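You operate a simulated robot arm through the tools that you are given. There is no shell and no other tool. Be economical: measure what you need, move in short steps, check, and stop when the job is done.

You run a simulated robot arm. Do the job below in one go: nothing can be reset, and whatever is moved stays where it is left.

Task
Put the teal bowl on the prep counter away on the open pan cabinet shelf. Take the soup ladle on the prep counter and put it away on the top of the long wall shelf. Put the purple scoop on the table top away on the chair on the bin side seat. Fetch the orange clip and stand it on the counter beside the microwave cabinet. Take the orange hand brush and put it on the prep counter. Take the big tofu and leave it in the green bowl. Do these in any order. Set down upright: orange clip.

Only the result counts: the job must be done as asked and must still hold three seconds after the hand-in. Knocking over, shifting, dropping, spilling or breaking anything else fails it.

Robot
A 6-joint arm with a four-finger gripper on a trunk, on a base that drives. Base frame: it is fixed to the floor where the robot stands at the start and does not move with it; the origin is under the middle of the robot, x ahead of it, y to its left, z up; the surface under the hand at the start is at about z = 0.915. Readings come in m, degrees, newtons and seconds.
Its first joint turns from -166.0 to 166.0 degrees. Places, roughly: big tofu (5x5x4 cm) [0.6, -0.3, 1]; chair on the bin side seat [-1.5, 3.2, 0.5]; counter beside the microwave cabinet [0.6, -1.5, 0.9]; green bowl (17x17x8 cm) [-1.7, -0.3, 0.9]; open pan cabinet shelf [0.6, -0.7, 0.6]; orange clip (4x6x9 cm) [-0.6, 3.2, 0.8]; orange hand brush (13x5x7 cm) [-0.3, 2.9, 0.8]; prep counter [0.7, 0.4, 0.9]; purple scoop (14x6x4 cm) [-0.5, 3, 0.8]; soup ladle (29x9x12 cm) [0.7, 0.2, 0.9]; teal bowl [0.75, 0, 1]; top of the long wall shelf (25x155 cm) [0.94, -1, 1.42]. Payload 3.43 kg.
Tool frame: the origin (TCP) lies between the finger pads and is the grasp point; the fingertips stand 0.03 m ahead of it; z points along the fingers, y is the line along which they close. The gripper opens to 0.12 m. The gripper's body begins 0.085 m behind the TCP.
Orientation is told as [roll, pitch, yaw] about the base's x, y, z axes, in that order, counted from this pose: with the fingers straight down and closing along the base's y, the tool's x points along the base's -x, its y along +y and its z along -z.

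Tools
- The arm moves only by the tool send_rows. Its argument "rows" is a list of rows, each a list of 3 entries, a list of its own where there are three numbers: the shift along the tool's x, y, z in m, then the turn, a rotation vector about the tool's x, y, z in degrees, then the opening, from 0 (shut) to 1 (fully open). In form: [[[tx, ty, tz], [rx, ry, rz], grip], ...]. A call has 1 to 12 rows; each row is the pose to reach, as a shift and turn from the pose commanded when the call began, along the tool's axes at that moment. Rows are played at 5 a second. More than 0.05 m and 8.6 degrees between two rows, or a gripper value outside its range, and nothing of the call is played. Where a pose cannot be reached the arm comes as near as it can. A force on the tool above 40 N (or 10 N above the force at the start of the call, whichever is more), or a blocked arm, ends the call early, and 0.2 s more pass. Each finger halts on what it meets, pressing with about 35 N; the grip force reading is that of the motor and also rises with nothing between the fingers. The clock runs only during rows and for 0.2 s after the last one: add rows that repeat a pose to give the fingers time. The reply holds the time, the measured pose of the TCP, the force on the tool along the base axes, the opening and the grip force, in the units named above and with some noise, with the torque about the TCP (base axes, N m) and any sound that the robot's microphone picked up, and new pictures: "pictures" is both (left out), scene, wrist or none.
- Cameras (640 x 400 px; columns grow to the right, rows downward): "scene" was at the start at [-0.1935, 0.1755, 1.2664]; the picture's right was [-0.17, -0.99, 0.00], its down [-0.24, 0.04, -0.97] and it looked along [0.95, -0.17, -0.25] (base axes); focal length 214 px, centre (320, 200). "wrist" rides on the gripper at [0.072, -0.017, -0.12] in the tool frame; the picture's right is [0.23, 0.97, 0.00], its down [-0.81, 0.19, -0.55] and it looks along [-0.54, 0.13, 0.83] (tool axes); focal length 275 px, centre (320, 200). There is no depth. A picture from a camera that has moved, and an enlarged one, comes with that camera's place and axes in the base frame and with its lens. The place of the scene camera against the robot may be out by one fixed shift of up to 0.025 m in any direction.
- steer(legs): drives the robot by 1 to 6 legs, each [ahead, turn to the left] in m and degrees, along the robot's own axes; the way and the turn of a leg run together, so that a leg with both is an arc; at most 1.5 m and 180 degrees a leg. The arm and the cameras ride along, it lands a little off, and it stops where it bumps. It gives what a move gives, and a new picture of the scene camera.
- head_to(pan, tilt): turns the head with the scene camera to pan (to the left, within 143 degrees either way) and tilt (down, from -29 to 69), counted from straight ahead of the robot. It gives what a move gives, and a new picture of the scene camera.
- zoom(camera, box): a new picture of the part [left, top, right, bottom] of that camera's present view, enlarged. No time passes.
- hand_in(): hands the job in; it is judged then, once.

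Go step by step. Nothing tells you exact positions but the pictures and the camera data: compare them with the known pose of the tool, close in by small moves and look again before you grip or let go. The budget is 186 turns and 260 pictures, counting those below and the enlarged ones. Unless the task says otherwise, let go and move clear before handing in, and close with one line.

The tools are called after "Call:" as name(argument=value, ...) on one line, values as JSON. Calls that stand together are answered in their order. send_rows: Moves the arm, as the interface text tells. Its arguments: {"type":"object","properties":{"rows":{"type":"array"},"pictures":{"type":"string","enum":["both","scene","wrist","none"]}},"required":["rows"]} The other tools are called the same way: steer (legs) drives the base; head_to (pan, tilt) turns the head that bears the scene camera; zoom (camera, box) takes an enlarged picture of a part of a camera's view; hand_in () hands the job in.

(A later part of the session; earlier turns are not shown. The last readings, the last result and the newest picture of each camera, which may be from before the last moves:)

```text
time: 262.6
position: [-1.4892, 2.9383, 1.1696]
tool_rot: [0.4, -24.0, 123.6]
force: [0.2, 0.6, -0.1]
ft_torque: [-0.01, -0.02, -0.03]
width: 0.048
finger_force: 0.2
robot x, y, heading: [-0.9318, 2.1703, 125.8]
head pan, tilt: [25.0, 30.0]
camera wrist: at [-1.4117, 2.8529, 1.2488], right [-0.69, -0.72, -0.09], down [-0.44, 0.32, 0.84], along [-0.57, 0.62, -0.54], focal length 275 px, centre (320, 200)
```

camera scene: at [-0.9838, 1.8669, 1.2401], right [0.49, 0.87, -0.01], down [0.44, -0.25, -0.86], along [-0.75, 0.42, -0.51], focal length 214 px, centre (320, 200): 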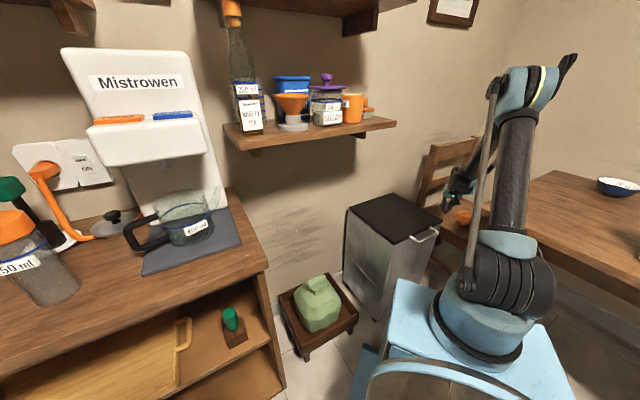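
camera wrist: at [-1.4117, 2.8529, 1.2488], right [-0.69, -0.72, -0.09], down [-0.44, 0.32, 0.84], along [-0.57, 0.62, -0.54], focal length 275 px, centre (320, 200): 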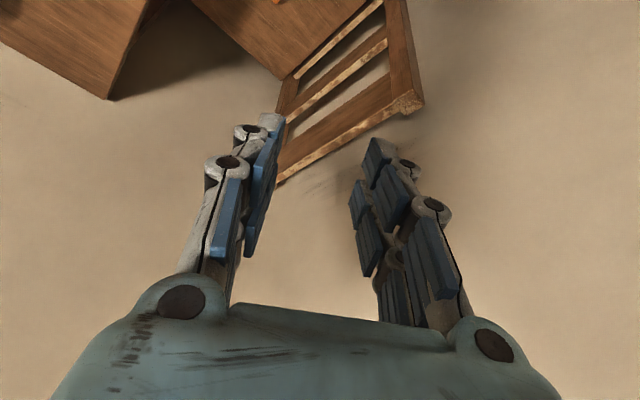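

Next is the brush. I'll retract, then drive in front of it at x ≈ -0.3.

Call:
send_rows(rows=[[[0.04, 0, -0.018], [0, 2, 0], 0.5], [[0.08, 0, -0.036], [0, 4, 0], 0.5], [[0.12, 0, -0.054], [0, 6, 0], 0.5], [[0.16, 0, -0.071], [0, 8, 0], 0.5], [[0.2, 0, -0.089], [0, 12, 0], 0.5], [[0.24, 0, -0.107], [0, 16, 0], 0.5], [[0.28, 0, -0.125], [0, 20, 0], 0.5], [[0.3, 0, -0.134], [0, 24, 0], 0.5]], pictures="none")

Call:
steer(legs=[[-0.1, 0], [0, -126], [0.6, 0], [0, 90]])

Call:
head_to(pan=0, tilt=25)

```text
time: 264.4
position: [-1.3052, 2.6627, 1.164]
tool_rot: [0.3, 0.0, 123.8]
force: [-0.4, -0.1, -0.3]
ft_torque: [0.01, -0.02, 0.01]
width: 0.0599
finger_force: 0.1
robot x, y, heading: [-0.9318, 2.1712, 126.0]
head pan, tilt: [25.0, 30.0]
```

```text
time: 278.7
position: [-0.3076, 2.7274, 1.1641]
tool_rot: [0.4, -0.1, 89.1]
force: [-0.2, -0.3, 0.5]
ft_torque: [-0.02, 0.02, 0.02]
width: 0.0601
finger_force: 0.2
robot x, y, heading: [-0.266, 2.1095, 91.4]
head pan, tilt: [25.0, 30.0]
camera scene: at [-0.4836, 1.8945, 1.24], right [0.9, 0.44, -0.01], down [0.22, -0.46, -0.86], along [-0.38, 0.77, -0.51], focal length 214 px, centre (320, 200)
```

scene: 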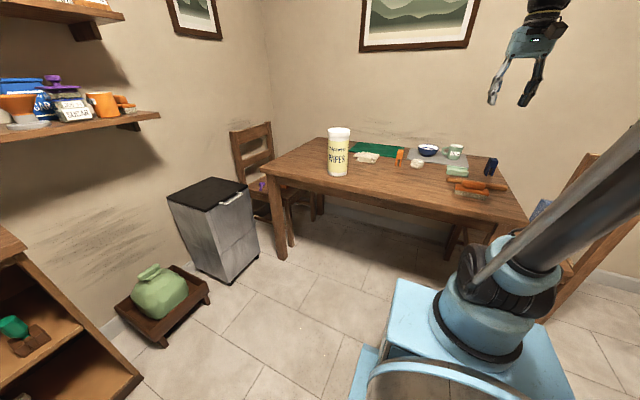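

```text
time: 279.6
position: [-0.3073, 2.7145, 1.1708]
tool_rot: [0.4, -0.7, 89.1]
force: [0.1, -0.1, -0.3]
ft_torque: [-0.01, 0.04, 0.01]
width: 0.0601
finger_force: 0.1
robot x, y, heading: [-0.2673, 2.1066, 91.1]
head pan, tilt: [0.0, 25.0]
camera scene: at [-0.4457, 1.9055, 1.2479], right [1.0, 0.02, 0.0], down [0.01, -0.43, -0.9], along [-0.02, 0.9, -0.43], focal length 214 px, centre (320, 200)
```

scene: 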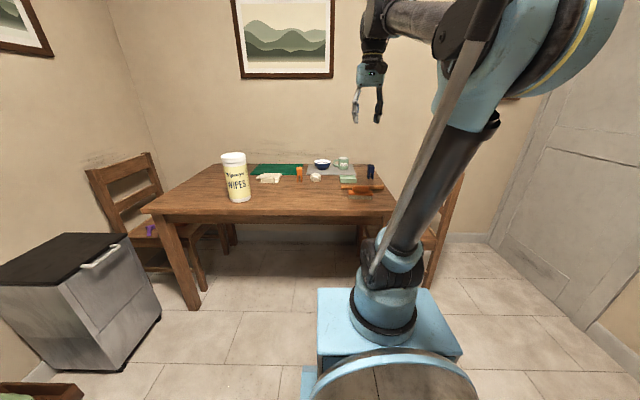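

Now I'll rotate the wrist 90° and move over the brush.

Call:
send_rows(rows=[[[-0.015, -0.003, 0.013], [0, 0, 8], 0.5], [[-0.03, -0.006, 0.026], [0, 0, 16], 0.5], [[-0.045, -0.008, 0.04], [0, 0, 24], 0.5], [[-0.06, -0.011, 0.053], [0, 0, 32], 0.5], [[-0.075, -0.013, 0.066], [0, 0, 40], 0.5], [[-0.09, -0.016, 0.08], [0, 0, 48], 0.5], [[-0.105, -0.018, 0.09], [0, 0, 56], 0.5], [[-0.12, -0.021, 0.1], [0, 0, 64], 0.5], [[-0.135, -0.023, 0.1], [0, 0, 72], 0.5], [[-0.15, -0.026, 0.1], [0, 0, 80], 0.5], [[-0.165, -0.028, 0.1], [0, 0, 88], 0.5], [[-0.175, -0.03, 0.1], [0, 0, 91], 0.5]], pictures="wrist")

Call:
zoom(camera="scene", box=[310, 140, 410, 210])

```text
time: 282.2
position: [-0.2751, 2.8876, 1.0737]
tool_rot: [0.8, 0.4, -1.9]
force: [0.2, -0.2, 0.4]
ft_torque: [0.03, 0.0, -0.02]
width: 0.0601
finger_force: 0.1
robot x, y, heading: [-0.2691, 2.1082, 91.0]
head pan, tilt: [0.0, 25.0]
camera wrist: at [-0.347, 2.8718, 1.1935], right [-0.2, 0.98, 0.01], down [0.82, 0.16, 0.55], along [0.54, 0.12, -0.84], focal length 275 px, centre (320, 200)
```

wrist: 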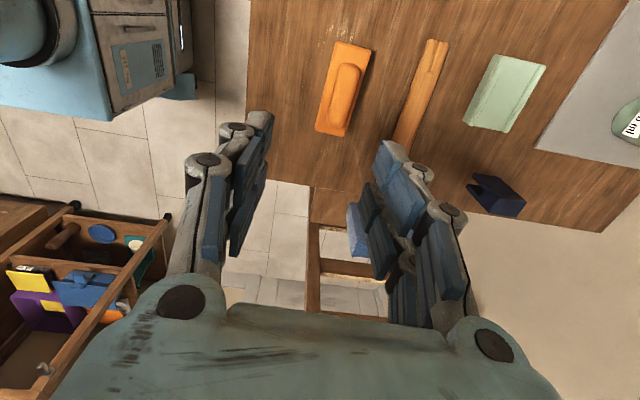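

```text
5.71 times, centred on (360, 175) of scene
camera zoom: at [-0.4456, 1.9054, 1.2479], right [1.0, 0.02, 0.0], down [0.01, -0.43, -0.9], along [-0.02, 0.9, -0.43], focal length 1226 px, centre (91, 343)
```

zoom: 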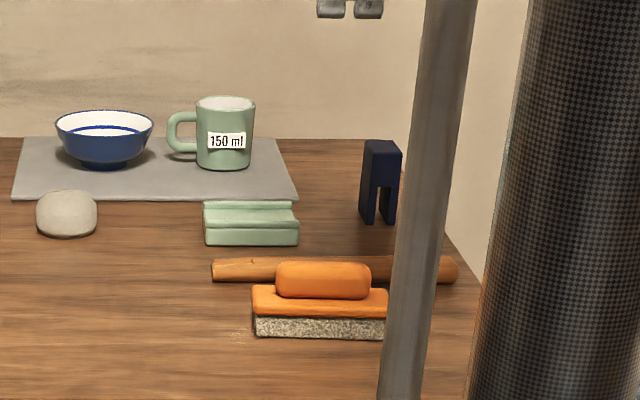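

The brush is at (-0.273, 2.922), aligned with the tool. I'll descend to just above its handle.

Call:
send_rows(rows=[[[-0.002, 0.017, 0.043], [0, 0, 0], 0.5], [[-0.002, 0.034, 0.086], [0, 0, 0], 0.5], [[-0.002, 0.034, 0.13], [0, 0, 0], 0.5], [[-0.002, 0.034, 0.17], [0, 0, 0], 0.5], [[-0.002, 0.034, 0.17], [0, 0, 0], 0.5]], pictures="wrist")

Call:
zoom(camera="scene", box=[310, 140, 410, 210])

```text
time: 283.4
position: [-0.2704, 2.9238, 0.9041]
tool_rot: [0.8, 0.4, -1.9]
force: [0.3, 0.1, 0.4]
ft_torque: [0.02, 0.02, 0.0]
width: 0.06
finger_force: 0.1
robot x, y, heading: [-0.2708, 2.1114, 91.2]
head pan, tilt: [0.0, 25.0]
camera wrist: at [-0.3423, 2.9065, 1.0227], right [-0.2, 0.98, 0.01], down [0.82, 0.16, 0.55], along [0.54, 0.12, -0.84], focal length 275 px, centre (320, 200)
```

wrist: 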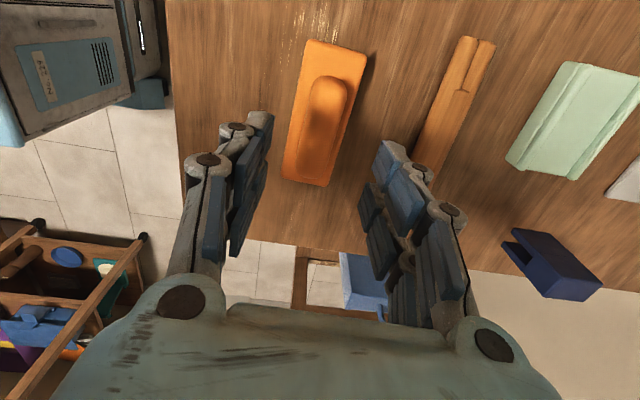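

```text
5.71 times, centred on (360, 175) of scene
camera zoom: at [-0.4456, 1.9056, 1.2479], right [1.0, 0.02, 0.0], down [0.01, -0.43, -0.9], along [-0.02, 0.9, -0.43], focal length 1226 px, centre (91, 343)
```

zoom: 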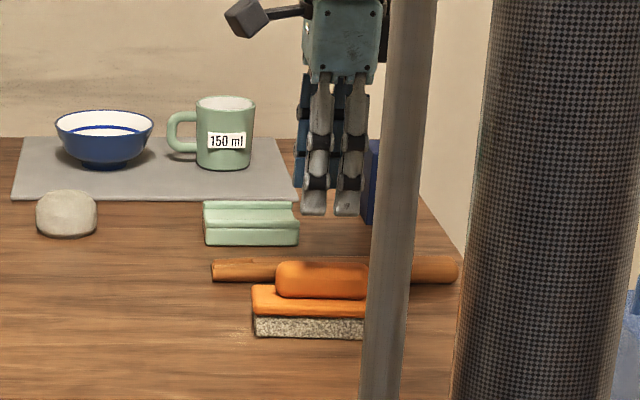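

Aligned. I'll lower 7 cm so the fingers flank the raised handle, then close.

Call:
send_rows(rows=[[[0.012, 0, 0.03], [0, 0, 0], 0.5], [[0.012, 0, 0.055], [0, 0, 0], 0.5], [[0.012, 0, 0.07], [0, 0, 0], 0.5], [[0.012, 0, 0.07], [0, 0, 0], 0.25], [[0.012, 0, 0.07], [0, 0, 0], 0.05], [[0.012, 0, 0.07], [0, 0, 0], 0.05]], pictures="wrist")

Call:
zoom(camera="scene", box=[310, 140, 410, 210])

```text
time: 284.8
position: [-0.2839, 2.9251, 0.8343]
tool_rot: [0.7, 0.5, -1.8]
force: [0.0, 0.1, -0.4]
ft_torque: [-0.03, -0.01, -0.04]
width: 0.0276
finger_force: 35.5
robot x, y, heading: [-0.2675, 2.1104, 90.9]
head pan, tilt: [0.0, 25.0]
camera wrist: at [-0.3558, 2.9089, 0.954], right [-0.2, 0.98, 0.01], down [0.82, 0.16, 0.55], along [0.54, 0.12, -0.84], focal length 275 px, centre (320, 200)
```

wrist: 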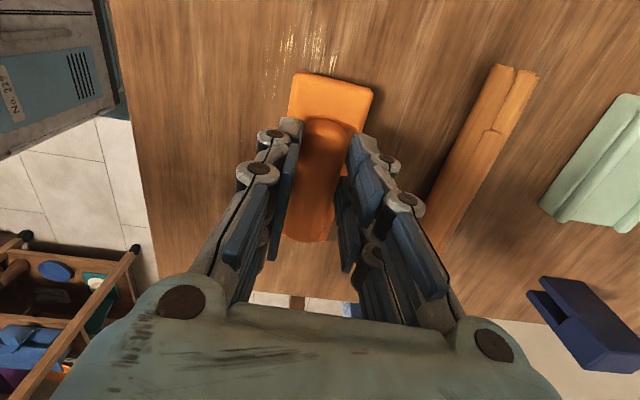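

```text
5.71 times, centred on (360, 175) of scene
camera zoom: at [-0.4456, 1.9056, 1.2479], right [1.0, 0.02, 0.0], down [0.01, -0.43, -0.9], along [-0.02, 0.9, -0.43], focal length 1226 px, centre (91, 343)
```

zoom: 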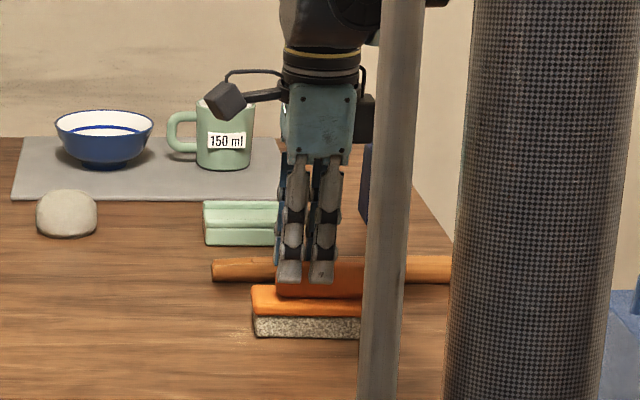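

Gripped. I'll lift and retract, then check before driving.

Call:
send_rows(rows=[[[0, 0, -0.02], [0, 0, 0], 0.05], [[0, 0, -0.06], [0, 0, 0], 0.05], [[0, 0, -0.1], [0, 0, 0], 0.05], [[0, 0, -0.14], [0, 0, 0], 0.05], [[0, 0, -0.18], [0, 0, 0], 0.05], [[0, 0, -0.22], [0, 0, 0], 0.05], [[0, 0, -0.26], [0, 0, 0], 0.05], [[0, -0.04, -0.29], [0, 0, 0], 0.05], [[0, -0.08, -0.31], [0, 0, 0], 0.05], [[0, -0.12, -0.33], [0, 0, 0], 0.05], [[0, -0.16, -0.34], [0, 0, 0], 0.05], [[0, -0.2, -0.34], [0, 0, 0], 0.05]])

```text
time: 287.4
position: [-0.2913, 2.7211, 1.1697]
tool_rot: [0.6, 0.5, -1.9]
force: [0.5, 0.6, -2.5]
ft_torque: [-0.12, 0.0, -0.03]
width: 0.0274
finger_force: 34.9
robot x, y, heading: [-0.27, 2.1044, 91.0]
head pan, tilt: [0.0, 25.0]
camera scene: at [-0.4456, 1.906, 1.2479], right [1.0, 0.02, 0.0], down [0.01, -0.43, -0.9], along [-0.02, 0.9, -0.43], focal length 214 px, centre (320, 200)
camera wrist: at [-0.363, 2.7042, 1.2906], right [-0.2, 0.98, 0.01], down [0.82, 0.16, 0.55], along [0.54, 0.12, -0.84], focal length 275 px, centre (320, 200)
```

scene: 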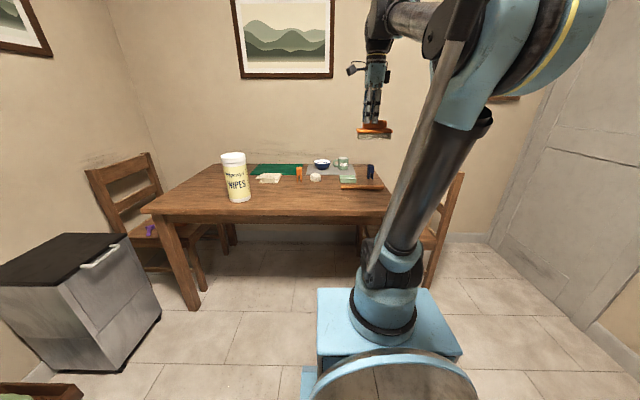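
wrist: 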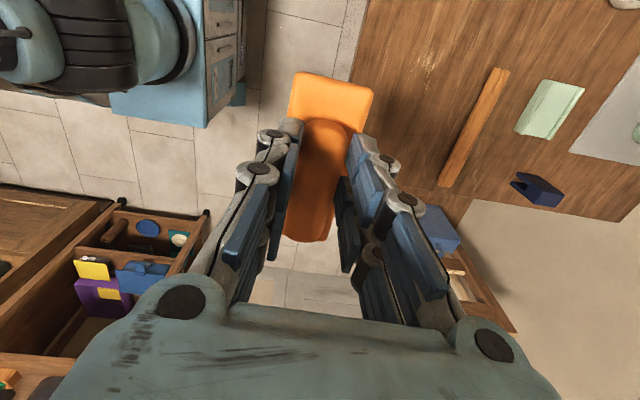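

The brush is held. I'll drive back to the prep counter at y ≈ 0.35.

Call:
steer(legs=[[0, 90], [0, 89], [1.4, 0], [0.35, 0], [0, 90]])

Call:
head_to(pan=0, tilt=25)

```text
time: 309.2
position: [0.3337, 0.3777, 1.1691]
tool_rot: [0.7, 0.5, -93.3]
force: [-0.8, 0.3, -1.3]
ft_torque: [0.06, 0.0, 0.01]
width: 0.0274
finger_force: 35.2
robot x, y, heading: [-0.2782, 0.3599, -0.2]
head pan, tilt: [0.0, 25.0]
camera scene: at [-0.47, 0.5523, 1.2479], right [-0.01, -1.0, 0.0], down [-0.43, 0.0, -0.9], along [0.9, -0.01, -0.43], focal length 214 px, centre (320, 200)
```

scene: 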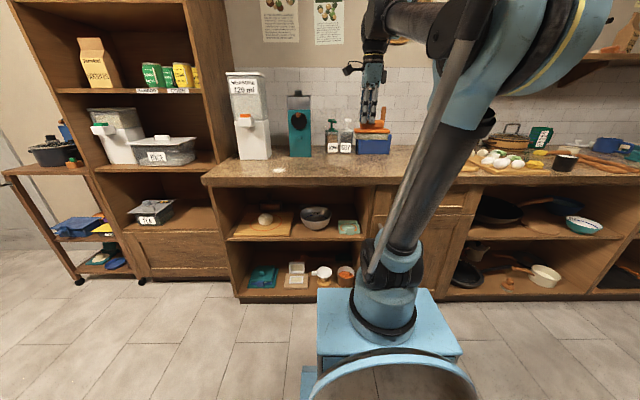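

```text
time: 309.8
position: [0.3192, 0.3771, 1.1779]
tool_rot: [1.3, 0.3, -93.3]
force: [-0.2, 0.5, -0.6]
ft_torque: [0.02, 0.0, 0.01]
width: 0.0277
finger_force: 35.2
robot x, y, heading: [-0.2765, 0.361, -0.7]
head pan, tilt: [0.0, 25.0]
camera scene: at [-0.47, 0.5523, 1.2479], right [-0.01, -1.0, 0.0], down [-0.43, 0.0, -0.9], along [0.9, -0.01, -0.43], focal length 214 px, centre (320, 200)
```

scene: 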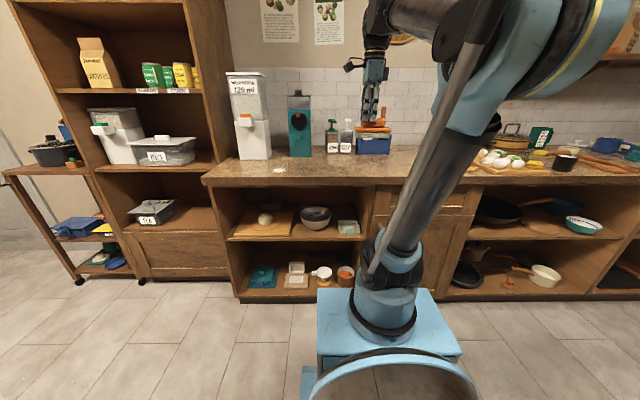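

I'll extend over the free counter area and lower.

Call:
send_rows(rows=[[[0, 0.045, 0], [0, 0, 0], 0.05], [[0, 0.09, 0], [0, 0, 0], 0.05], [[0, 0.135, 0], [0, 0, 0], 0.05], [[0, 0.18, 0], [0, 0, 0], 0.05], [[0, 0.225, 0], [0, 0, 0], 0.05], [[0, 0.26, 0.01], [0, 0, 0], 0.05], [[0, 0.26, 0.05], [0, 0, 0], 0.05], [[0, 0.26, 0.09], [0, 0, 0], 0.05], [[0, 0.26, 0.13], [0, 0, 0], 0.05], [[0, 0.26, 0.155], [0, 0, 0], 0.05], [[0, 0.26, 0.155], [0, 0, 0], 0.05]])

Call:
zoom(camera="scene", box=[300, 100, 440, 200])

```text
time: 312.2
position: [0.5813, 0.3613, 1.0268]
tool_rot: [1.4, 0.4, -93.4]
force: [0.2, 0.3, -2.0]
ft_torque: [0.02, -0.01, 0.02]
width: 0.0275
finger_force: 35.0
robot x, y, heading: [-0.2773, 0.3613, -0.2]
head pan, tilt: [0.0, 25.0]
camera scene: at [-0.4699, 0.5523, 1.2479], right [-0.01, -1.0, 0.0], down [-0.43, 0.0, -0.9], along [0.9, -0.01, -0.43], focal length 214 px, centre (320, 200)
camera wrist: at [0.5659, 0.433, 1.1475], right [0.98, 0.17, 0.03], down [0.13, -0.82, 0.55], along [0.12, -0.54, -0.83], focal length 275 px, centre (320, 200)
```

scene: 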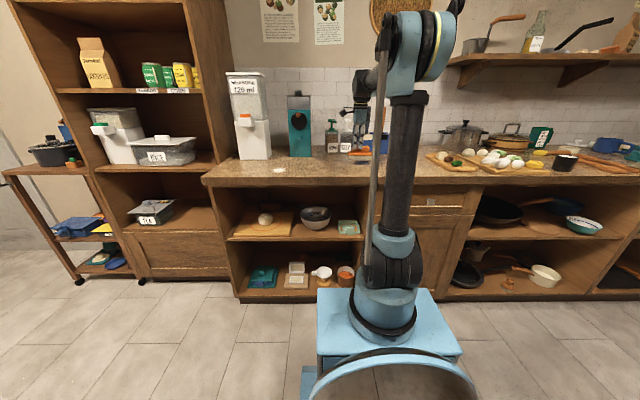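
wrist: 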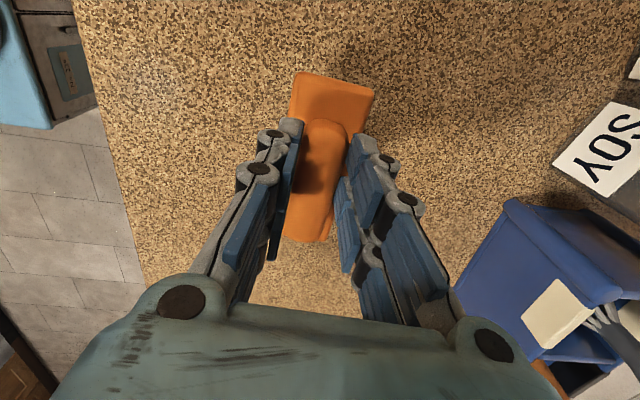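

```text
4.00 times, centred on (370, 150) of scene
camera zoom: at [-0.4699, 0.5523, 1.2479], right [-0.01, -1.0, 0.0], down [-0.43, 0.0, -0.9], along [0.9, -0.01, -0.43], focal length 858 px, centre (120, 400)
```

zoom: 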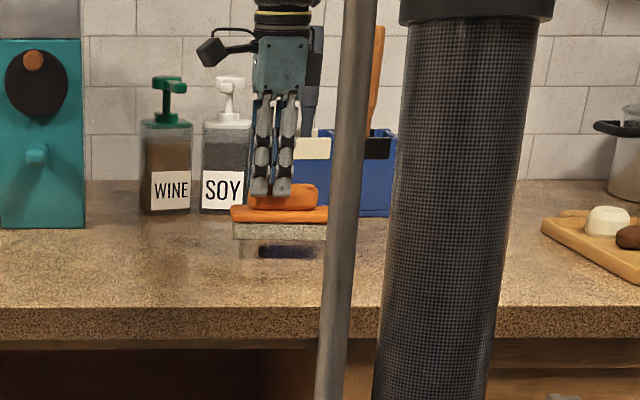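

All clear. I'll lower until contact.

Call:
send_rows(rows=[[[0, 0, 0.015], [1, 0, 0], 0.05], [[0, 0, 0.025], [1, 0, 0], 0.05], [[0, 0, 0.031], [1, 0, 0], 0.05], [[0, 0, 0.036], [1, 0, 0], 0.05], [[0, 0, 0.04], [1, 0, 0], 0.05]], pictures="none")

Call:
zoom(camera="scene", box=[300, 100, 440, 200])

```text
time: 313.4
position: [0.5822, 0.3633, 0.9905]
tool_rot: [0.4, 0.3, -93.4]
force: [-4.5, -0.8, 26.2]
ft_torque: [0.02, 0.12, -0.01]
width: 0.0277
finger_force: 34.8
robot x, y, heading: [-0.2769, 0.3589, -0.1]
head pan, tilt: [0.0, 25.0]
```

```text
4.00 times, centred on (370, 150) of scene
camera zoom: at [-0.4711, 0.5523, 1.2477], right [-0.01, -1.0, 0.0], down [-0.43, 0.0, -0.9], along [0.9, -0.01, -0.43], focal length 858 px, centre (120, 400)
```

zoom: 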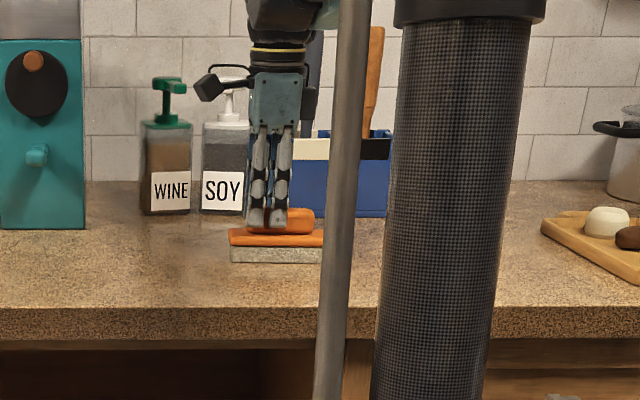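

Resting on the counter. I'll relieve the pressure, open and lift away.

Call:
send_rows(rows=[[[0, 0, -0.003], [0, 0, 0], 0.05], [[0, 0, -0.003], [0, 0, 0], 0.3], [[0, 0, -0.003], [0, 0, 0], 0.45], [[0, 0, -0.003], [0, 0, 0], 0.45]], pictures="none")

Call:
send_rows(rows=[[[0, 0, -0.03], [0, 0, 0], 0.45], [[0, 0, -0.07], [0, 0, 0], 0.45], [[0, 0, -0.11], [0, 0, 0], 0.45], [[0, 0, -0.15], [0, 0, 0], 0.45], [[0, 0, -0.19], [0, 0, 0], 0.45], [[0, -0.045, -0.2], [0, 0, 0], 0.45], [[0, -0.09, -0.2], [0, 0, 0], 0.45], [[0, -0.135, -0.2], [0, 0, 0], 0.45], [[0, -0.18, -0.2], [0, 0, 0], 0.45], [[0, -0.22, -0.2], [0, 0, 0], 0.45]], pictures="scene")

Call:
zoom(camera="scene", box=[300, 100, 440, 200])

```text
time: 314.4
position: [0.5829, 0.3625, 0.9928]
tool_rot: [0.4, 0.5, -93.4]
force: [0.0, 0.3, -0.2]
ft_torque: [-0.04, 0.01, 0.03]
width: 0.054
finger_force: 0.1
robot x, y, heading: [-0.2776, 0.3578, -0.3]
head pan, tilt: [0.0, 25.0]
```

```text
time: 316.6
position: [0.3633, 0.3748, 1.193]
tool_rot: [0.4, 0.4, -93.4]
force: [0.3, -0.8, 0.0]
ft_torque: [0.0, 0.09, -0.01]
width: 0.0538
finger_force: 0.0
robot x, y, heading: [-0.2751, 0.3625, -0.4]
head pan, tilt: [0.0, 25.0]
camera scene: at [-0.4695, 0.5523, 1.248], right [-0.01, -1.0, 0.0], down [-0.43, 0.0, -0.9], along [0.9, -0.01, -0.43], focal length 214 px, centre (320, 200)
```

scene: 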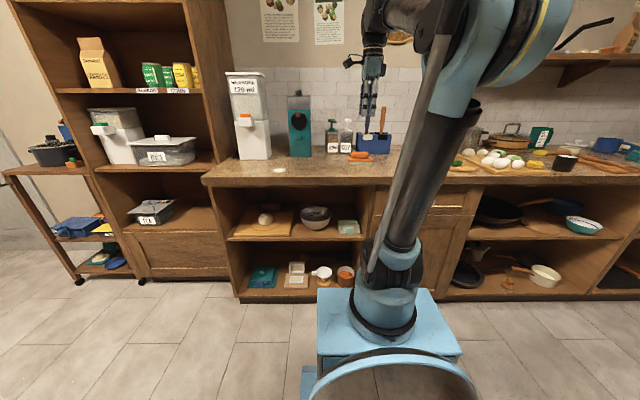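

```text
4.00 times, centred on (370, 150) of scene
camera zoom: at [-0.4695, 0.5523, 1.248], right [-0.01, -1.0, 0.0], down [-0.43, 0.0, -0.9], along [0.9, -0.01, -0.43], focal length 858 px, centre (120, 400)
```

zoom: 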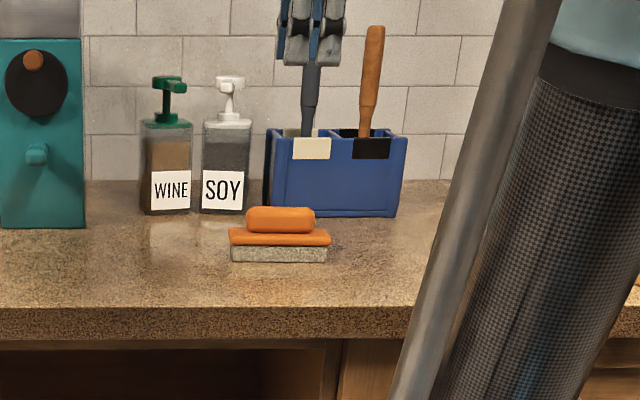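

The brush is on the prep counter. Finally the clip: I'll rotate the wrist back and drive to the table.

Call:
send_rows(rows=[[[0, 0, 0], [0, 0, -8], 0.5], [[0, 0, 0], [0, 0, -16], 0.5], [[0, 0, 0], [0, 0, -24], 0.5], [[0, 0, 0], [0, 0, -32], 0.5], [[0, 0, 0], [0, 0, -40], 0.5], [[0, 0, 0], [0, 0, -48], 0.5], [[0, 0, 0], [0, 0, -56], 0.5], [[0, 0, 0], [0, 0, -64], 0.5], [[0, 0, 0], [0, 0, -72], 0.5], [[0, 0, 0], [0, 0, -80], 0.5], [[0, 0, 0], [0, 0, -88], 0.5], [[0, 0, 0], [0, 0, -93], 0.5]], pictures="none")

Call:
steer(legs=[[0, 99.8], [1.0, 0], [0.83, 0], [0, -9.4]])

Call:
zoom(camera="wrist", box=[0, 0, 640, 400])

```text
time: 319.2
position: [0.3631, 0.3743, 1.1904]
tool_rot: [0.4, -0.4, -0.3]
force: [-0.4, 1.5, -0.7]
ft_torque: [0.01, -0.01, -0.02]
width: 0.0601
finger_force: 0.0
robot x, y, heading: [-0.2826, 0.3612, -0.3]
head pan, tilt: [0.0, 25.0]
```

```text
time: 334.0
position: [-0.5791, 2.8148, 1.1911]
tool_rot: [0.3, -0.4, 89.3]
force: [0.0, 0.6, -0.7]
ft_torque: [-0.03, 0.0, 0.0]
width: 0.0599
finger_force: 0.0
robot x, y, heading: [-0.5663, 2.1751, 89.3]
head pan, tilt: [0.0, 25.0]
camera scene: at [-0.7519, 1.9754, 1.2479], right [1.0, -0.01, 0.0], down [-0.01, -0.43, -0.9], along [0.01, 0.9, -0.43], focal length 214 px, centre (320, 200)
```

scene: 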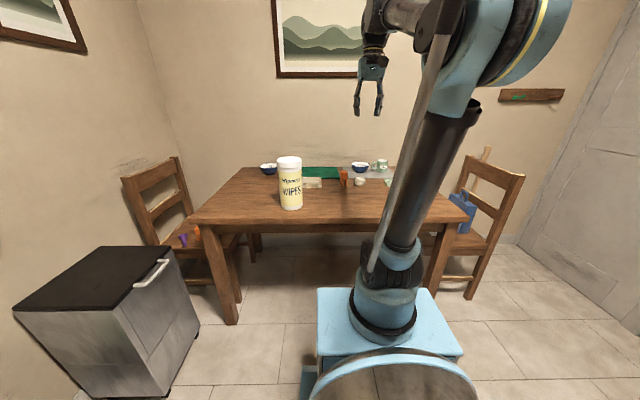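

```text
1.00 times, centred on (320, 200) of wrist (not enlarged: the box is as wide or as high as the picture)
camera zoom: at [-0.5623, 2.7415, 1.3098], right [-0.98, -0.22, 0.01], down [-0.18, 0.81, 0.56], along [-0.13, 0.55, -0.83], focal length 275 px, centre (320, 200)
```

zoom: 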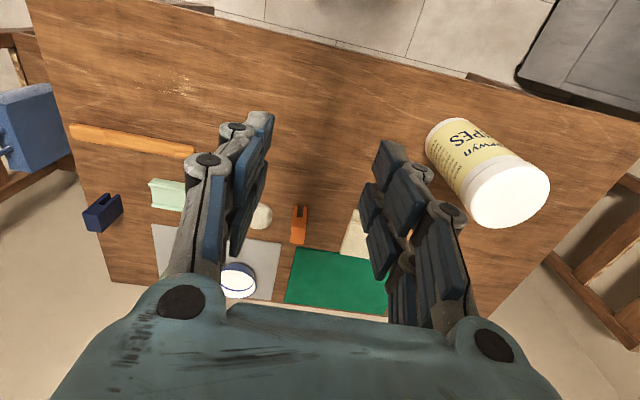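

The clip is at about (-0.607, 3.14). I'll move closer and look.

Call:
send_rows(rows=[[[-0.035, 0.004, 0.025], [0, 0, 0], 0.5], [[-0.07, 0.008, 0.05], [0, 0, 0], 0.5], [[-0.105, 0.012, 0.075], [0, 0, 0], 0.5], [[-0.14, 0.016, 0.1], [0, 0, 0], 0.5], [[-0.175, 0.02, 0.125], [0, 0, 0], 0.5], [[-0.21, 0.024, 0.15], [0, 0, 0], 0.5], [[-0.225, 0.027, 0.18], [0, 0, 0], 0.5], [[-0.225, 0.027, 0.18], [0, 0, 0], 0.5]], pictures="wrist")

Call:
zoom(camera="scene", box=[290, 130, 410, 210])

```text
time: 335.8
position: [-0.6057, 3.0295, 1.0224]
tool_rot: [0.4, -1.0, 89.3]
force: [-0.2, -0.4, -0.3]
ft_torque: [0.02, -0.02, 0.01]
width: 0.06
finger_force: 0.0
robot x, y, heading: [-0.5636, 2.1723, 89.3]
head pan, tilt: [0.0, 25.0]
camera wrist: at [-0.5901, 2.955, 1.1406], right [-0.98, -0.22, 0.0], down [-0.18, 0.8, 0.57], along [-0.13, 0.56, -0.82], focal length 275 px, centre (320, 200)
```

wrist: 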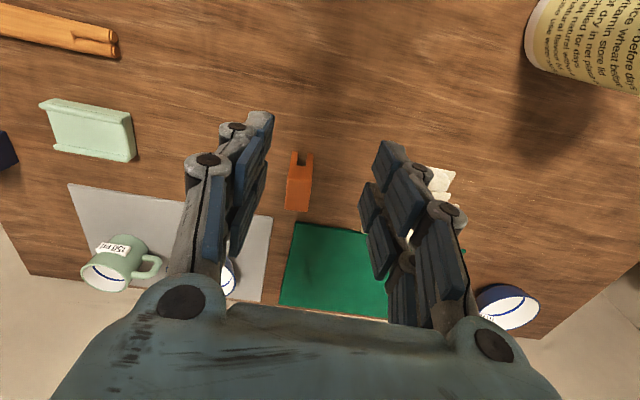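

```text
5.00 times, centred on (350, 170) of scene
camera zoom: at [-0.7519, 1.9755, 1.2479], right [1.0, -0.01, 0.0], down [-0.01, -0.43, -0.9], along [0.01, 0.9, -0.43], focal length 1072 px, centre (170, 350)
```

zoom: 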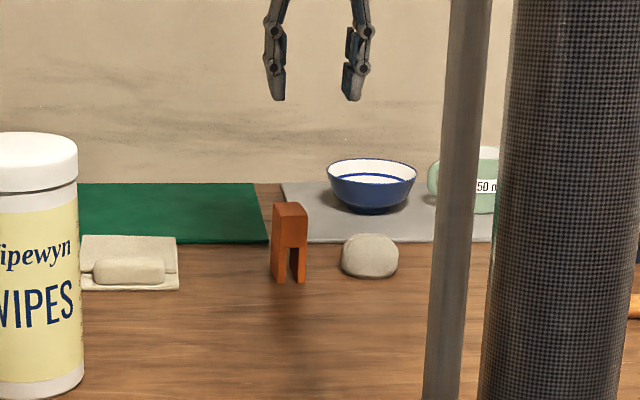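

The clip centre is at about (-0.607, 3.145) with its top at z ≈ 0.85. I'll move above it and check alignment.

Call:
send_rows(rows=[[[-0.04, 0.001, 0], [0, 1, 0], 0.6], [[-0.08, 0.002, 0.01], [0, 1, 0], 0.6], [[-0.115, 0.003, 0.04], [0, 1, 0], 0.6], [[-0.115, 0.003, 0.08], [0, 1, 0], 0.6], [[-0.115, 0.003, 0.11], [0, 1, 0], 0.6], [[-0.115, 0.003, 0.11], [0, 1, 0], 0.6]], pictures="wrist")

Call:
zoom(camera="scene", box=[310, 140, 390, 200])

```text
time: 337.2
position: [-0.6064, 3.1471, 0.9154]
tool_rot: [0.4, -0.1, 89.4]
force: [0.2, -0.4, 0.2]
ft_torque: [0.0, -0.02, -0.02]
width: 0.0721
finger_force: 0.0
robot x, y, heading: [-0.5671, 2.1729, 89.1]
head pan, tilt: [0.0, 25.0]
camera wrist: at [-0.5904, 3.0739, 1.0356], right [-0.98, -0.22, 0.01], down [-0.18, 0.81, 0.56], along [-0.13, 0.54, -0.83], focal length 275 px, centre (320, 200)
```

wrist: 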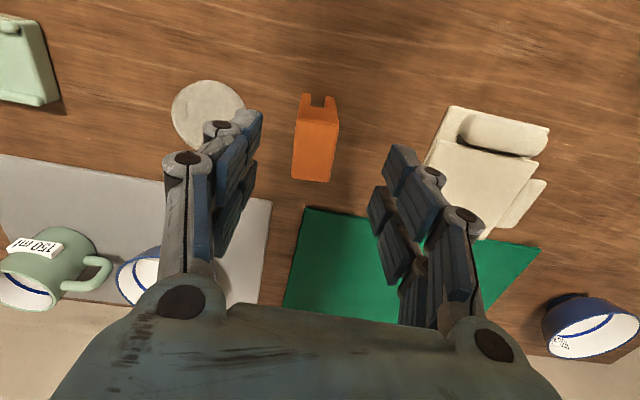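

```text
6.67 times, centred on (350, 170) of scene
camera zoom: at [-0.752, 1.9756, 1.2479], right [1.0, -0.01, 0.0], down [-0.01, -0.43, -0.9], along [0.01, 0.9, -0.43], focal length 1430 px, centre (120, 400)
```

zoom: 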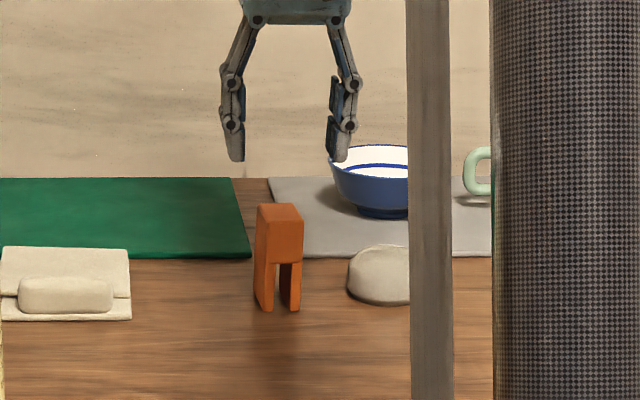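

Centred, with the clip yawed slightly (~5°). I'll rotate to match, descend to z ≈ 0.838 and close.

Call:
send_rows(rows=[[[-0.006, 0, 0.03], [0, 0, -5], 0.55], [[-0.006, 0, 0.06], [0, 0, -5], 0.55], [[-0.006, 0, 0.077], [0, 0, -5], 0.55], [[-0.006, 0, 0.077], [0, 0, -5], 0.55]], pictures="wrist")

Call:
zoom(camera="scene", box=[310, 140, 390, 200])

```text
time: 338.2
position: [-0.6065, 3.1509, 0.8391]
tool_rot: [0.5, -0.1, 94.3]
force: [-0.5, -0.2, 0.8]
ft_torque: [0.0, 0.04, 0.03]
width: 0.0662
finger_force: 0.0
robot x, y, heading: [-0.5686, 2.173, 89.3]
head pan, tilt: [0.0, 25.0]
camera wrist: at [-0.5841, 3.0812, 0.958], right [-0.95, -0.3, 0.01], down [-0.25, 0.79, 0.56], along [-0.17, 0.53, -0.83], focal length 275 px, centre (320, 200)
```

wrist: 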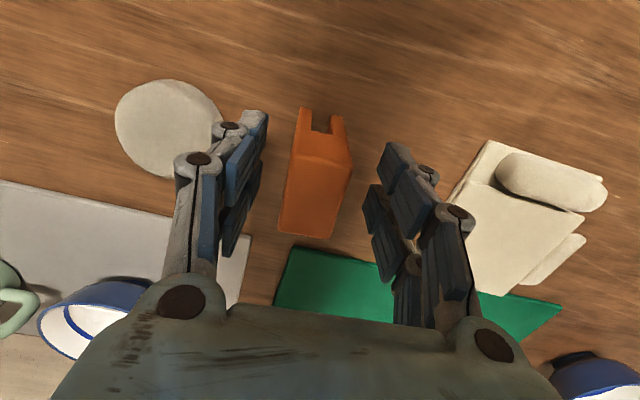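

```text
6.67 times, centred on (350, 170) of scene
camera zoom: at [-0.752, 1.9756, 1.2479], right [1.0, -0.01, 0.0], down [-0.01, -0.43, -0.9], along [0.01, 0.9, -0.43], focal length 1430 px, centre (120, 400)
```

zoom: 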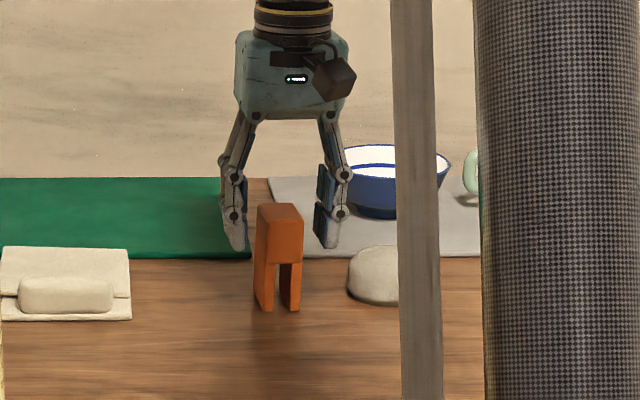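

Well centred. Closing now.

Call:
send_rows(rows=[[[0, 0, 0], [0, 0, 0], 0.4], [[0, 0, 0], [0, 0, 0], 0.25], [[0, 0, 0], [0, 0, 0], 0.15], [[0, 0, 0], [0, 0, 0], 0.15]], pictures="wrist")

```text
time: 339.2
position: [-0.6068, 3.1514, 0.8399]
tool_rot: [0.4, -0.1, 94.2]
force: [0.5, 0.3, -0.3]
ft_torque: [0.03, 0.02, -0.02]
width: 0.0315
finger_force: 35.1
robot x, y, heading: [-0.5668, 2.1774, 89.1]
head pan, tilt: [0.0, 25.0]
camera wrist: at [-0.5842, 3.0812, 0.9582], right [-0.95, -0.3, 0.01], down [-0.25, 0.79, 0.56], along [-0.17, 0.53, -0.83], focal length 275 px, centre (320, 200)
```

wrist: 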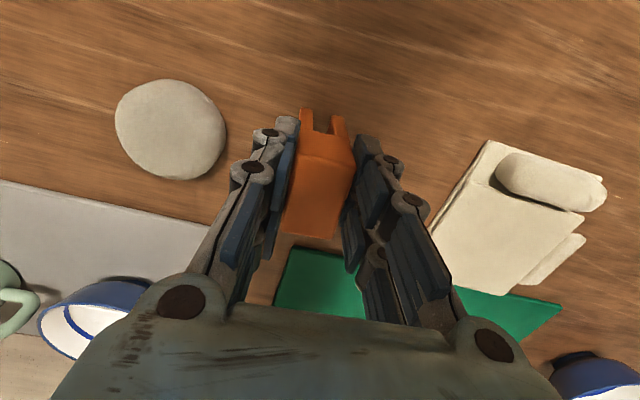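

Gripped at 3.2 cm. I'll lift straight up and retract.

Call:
send_rows(rows=[[[0, 0, -0.02], [0, 0, 0], 0.1], [[0, 0, -0.06], [0, 0, 0], 0.1], [[0, 0, -0.1], [0, 0, 0], 0.1], [[0, 0, -0.145], [0, 0, 0], 0.1], [[0, 0, -0.19], [0, 0, 0], 0.1], [[0, 0, -0.235], [0, 0, 0], 0.1], [[0, 0, -0.28], [0, 0, 0], 0.1], [[0.04, 0, -0.3], [0, 0, 0], 0.1], [[0.085, 0, -0.32], [0, 0, 0], 0.1], [[0.13, 0, -0.33], [0, 0, 0], 0.1], [[0.175, 0, -0.34], [0, 0, 0], 0.1], [[0.22, 0, -0.34], [0, 0, 0], 0.1]])

Call:
send_rows(rows=[[[0.04, 0, 0], [0, 0, 1.5], 0.1], [[0.08, 0, 0], [0, 0, 3], 0.1], [[0.12, 0, 0], [0, 0, 4.5], 0.1]], pictures="none")

```text
time: 341.8
position: [-0.5872, 2.9324, 1.1792]
tool_rot: [0.4, 0.0, 94.2]
force: [-0.5, 0.6, -1.1]
ft_torque: [-0.12, 0.04, -0.02]
width: 0.0317
finger_force: 35.8
robot x, y, heading: [-0.5675, 2.1691, 89.4]
head pan, tilt: [0.0, 25.0]
camera scene: at [-0.7519, 1.9762, 1.248], right [1.0, -0.01, 0.0], down [-0.01, -0.43, -0.9], along [0.01, 0.9, -0.44], focal length 214 px, centre (320, 200)
camera wrist: at [-0.5638, 2.8615, 1.2985], right [-0.95, -0.3, 0.01], down [-0.25, 0.79, 0.56], along [-0.17, 0.53, -0.83], focal length 275 px, centre (320, 200)
```

scene: 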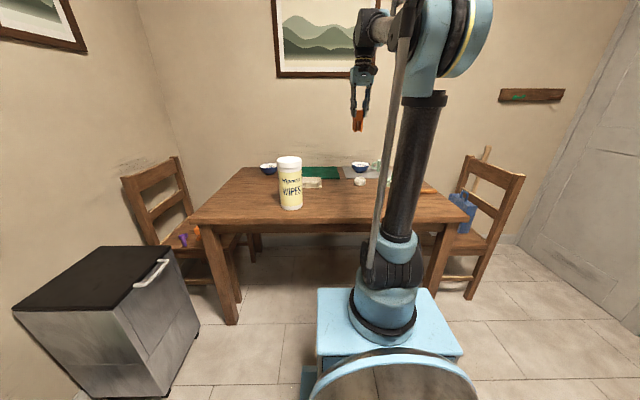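
wrist: 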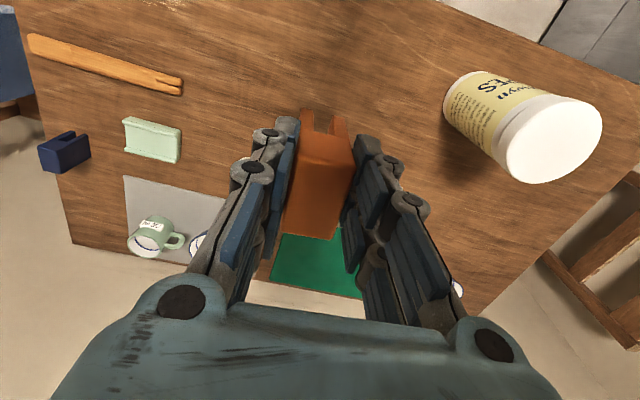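

```text
time: 342.6
position: [-0.579, 2.8127, 1.1782]
tool_rot: [0.4, -0.2, 89.8]
force: [0.9, 1.1, -0.7]
ft_torque: [-0.1, 0.0, -0.02]
width: 0.0314
finger_force: 35.2
robot x, y, heading: [-0.5683, 2.1738, 89.3]
head pan, tilt: [0.0, 25.0]
```

The clip is held. I'll drive back toward the right end of the counter, keeping clear of the fridge and cart.

Call:
steer(legs=[[0, -89.3], [0.25, 0], [0, -90], [1.4, 0], [1.4, 0], [0.45, 0]])

Call:
steer(legs=[[0, 88]])

Call:
head_to(pan=-20, tilt=20)

```text
time: 368.8
position: [-0.3922, -1.6938, 1.1786]
tool_rot: [0.4, -0.1, -91.1]
force: [-0.5, 0.6, -0.5]
ft_torque: [-0.01, -0.01, 0.01]
width: 0.0312
finger_force: 35.6
robot x, y, heading: [-0.3943, -1.051, -91.7]
head pan, tilt: [0.0, 25.0]
camera scene: at [-0.1896, -0.8558, 1.2479], right [-1.0, 0.03, 0.0], down [0.01, 0.43, -0.9], along [-0.02, -0.9, -0.43], focal length 214 px, centre (320, 200)
```

scene: 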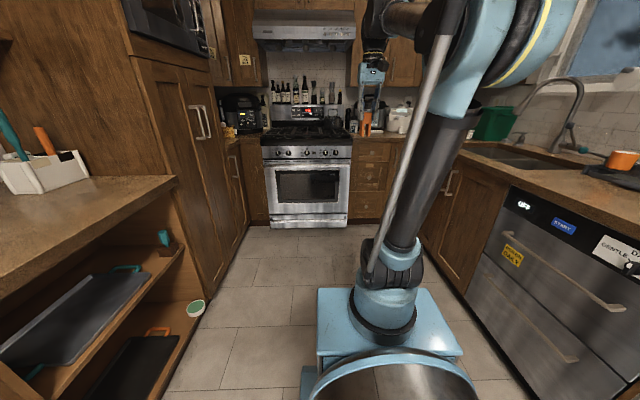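

```text
time: 373.5
position: [0.2325, -1.0714, 1.1869]
tool_rot: [0.4, -0.8, -2.8]
force: [0.2, 0.1, -0.8]
ft_torque: [0.02, 0.01, 0.0]
width: 0.0315
finger_force: 35.1
robot x, y, heading: [-0.3911, -1.062, -2.9]
head pan, tilt: [0.0, 25.0]
camera scene: at [-0.5757, -0.8621, 1.2479], right [-0.06, -1.0, 0.0], down [-0.43, 0.02, -0.9], along [0.9, -0.05, -0.43], focal length 214 px, centre (320, 200)
```

scene: 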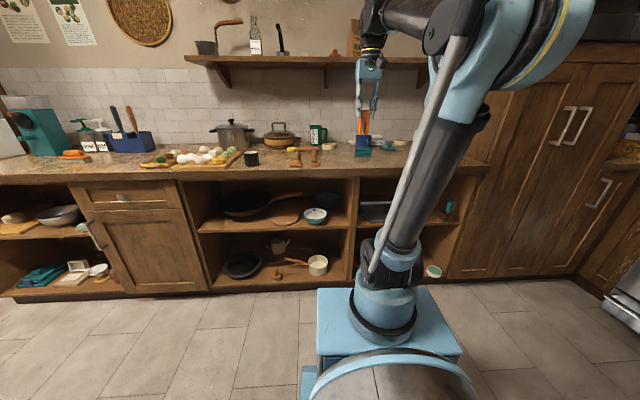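

```text
time: 374.3
position: [0.2174, -1.0709, 1.1934]
tool_rot: [0.4, -1.5, -2.8]
force: [-1.0, 0.2, -0.1]
ft_torque: [-0.02, 0.02, 0.01]
width: 0.0316
finger_force: 34.9
robot x, y, heading: [-0.3917, -1.0625, -3.3]
head pan, tilt: [-20.0, 20.0]
camera scene: at [-0.582, -0.8935, 1.256], right [-0.39, -0.92, 0.0], down [-0.33, 0.14, -0.94], along [0.86, -0.37, -0.35], focal length 214 px, centre (320, 200)
```

scene: 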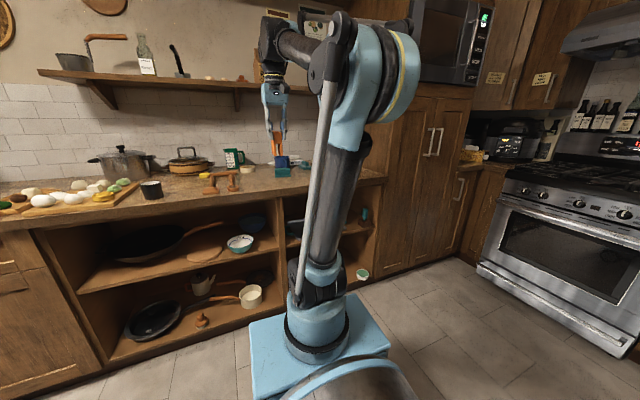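

The counter's right end spans to y ≈ -1.75. I'll turn right toward (0.58, -1.5) and approach.

Call:
steer(legs=[[0, -21], [0.15, 0]])

Call:
send_rows(rows=[[[-0.04, 0, 0], [0, 0.5, 0], 0.1], [[-0.08, 0, 0], [0, 1, 0], 0.1], [[-0.12, 0, 0], [0, 1.5, 0], 0.1], [[-0.12, 0, 0], [0, 1.5, 0], 0.1]], pictures="wrist")

```text
time: 376.9
position: [0.3139, -1.3529, 1.1939]
tool_rot: [0.4, -1.4, -24.0]
force: [-0.2, -0.4, 0.0]
ft_torque: [0.05, 0.0, 0.0]
width: 0.0313
finger_force: 34.9
robot x, y, heading: [-0.2555, -1.1313, -24.5]
head pan, tilt: [-20.0, 20.0]
camera scene: at [-0.3688, -0.8976, 1.256], right [-0.7, -0.72, 0.0], down [-0.26, 0.24, -0.94], along [0.67, -0.65, -0.35], focal length 214 px, centre (320, 200)
```

scene: 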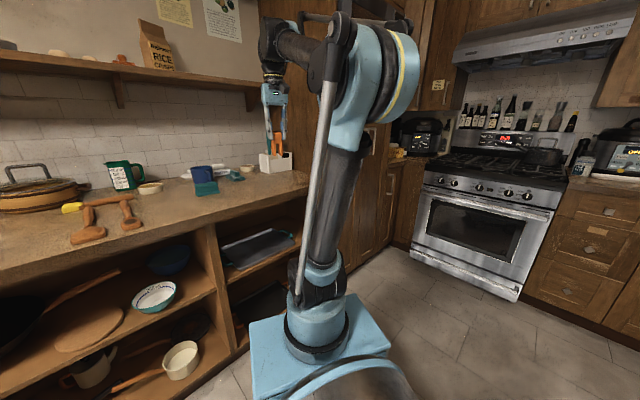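

```text
time: 377.9
position: [0.4107, -1.3974, 1.2069]
tool_rot: [0.4, -0.7, -24.0]
force: [-0.4, 0.5, -0.6]
ft_torque: [0.01, -0.01, 0.01]
width: 0.0313
finger_force: 35.4
robot x, y, heading: [-0.2557, -1.1291, -24.2]
head pan, tilt: [-20.0, 20.0]
camera wrist: at [0.3365, -1.3842, 1.3248], right [0.19, 0.98, 0.0], down [0.81, -0.16, 0.56], along [0.55, -0.1, -0.83], focal length 275 px, centre (320, 200)
```

wrist: 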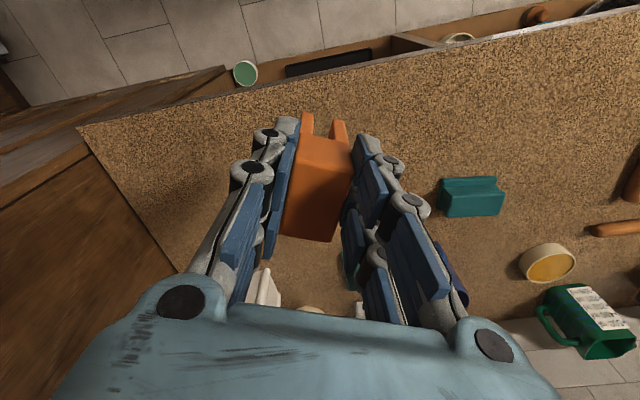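

The free target is (0.56, -1.48), clear of the white holder and teal block. I'll extend and lower to just above the counter.

Call:
send_rows(rows=[[[-0.043, -0.004, 0], [0, 0.3, 0], 0.1], [[-0.086, -0.008, 0], [0, 0.7, 0], 0.1], [[-0.129, -0.012, 0.01], [0, 0.7, 0], 0.1], [[-0.17, -0.015, 0.03], [0, 0.7, 0], 0.1], [[-0.17, -0.015, 0.07], [0, 0.7, 0], 0.1], [[-0.17, -0.015, 0.11], [0, 0.7, 0], 0.1], [[-0.17, -0.015, 0.15], [0, 0.7, 0], 0.1], [[-0.17, -0.015, 0.15], [0, 0.7, 0], 0.1]])

Call:
zoom(camera="scene", box=[200, 100, 340, 220])

```text
time: 379.7
position: [0.5617, -1.4791, 1.0579]
tool_rot: [0.3, 0.0, -24.0]
force: [0.3, 1.0, -0.4]
ft_torque: [0.03, 0.02, -0.02]
width: 0.0314
finger_force: 34.4
robot x, y, heading: [-0.2539, -1.1291, -24.1]
head pan, tilt: [-20.0, 20.0]
camera scene: at [-0.3686, -0.8976, 1.2561], right [-0.7, -0.72, 0.0], down [-0.26, 0.24, -0.94], along [0.67, -0.65, -0.35], focal length 214 px, centre (320, 200)
camera wrist: at [0.4895, -1.466, 1.1766], right [0.19, 0.98, 0.01], down [0.82, -0.16, 0.55], along [0.55, -0.1, -0.83], focal length 275 px, centre (320, 200)
```

scene: 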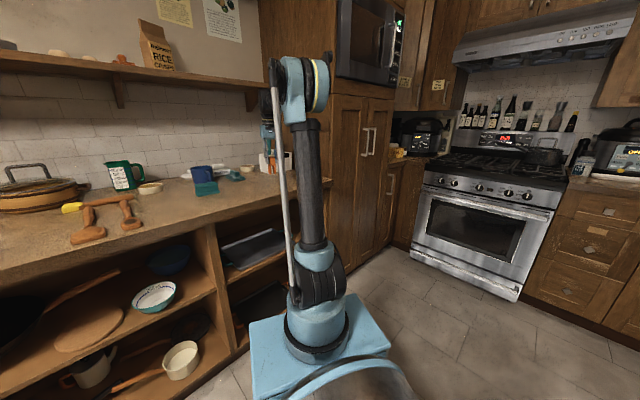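
wrist: 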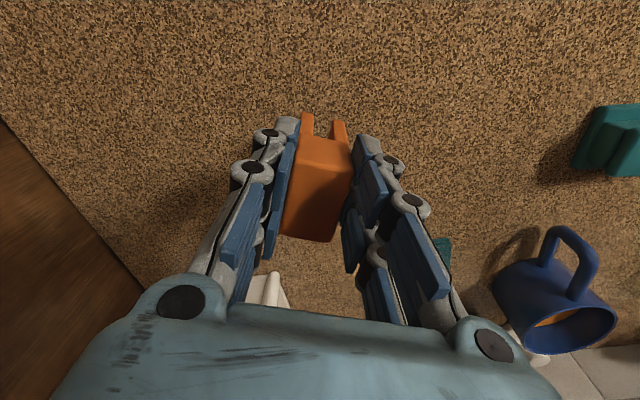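

```text
3.33 times, centred on (270, 160) of scene
camera zoom: at [-0.3686, -0.8976, 1.2561], right [-0.7, -0.72, 0.0], down [-0.26, 0.24, -0.94], along [0.67, -0.65, -0.35], focal length 715 px, centre (487, 333)
```

zoom: 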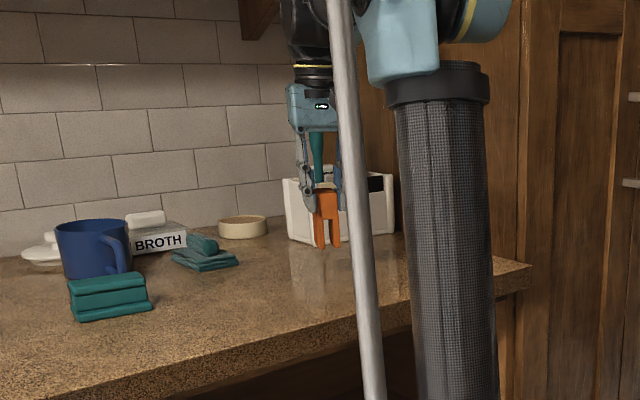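

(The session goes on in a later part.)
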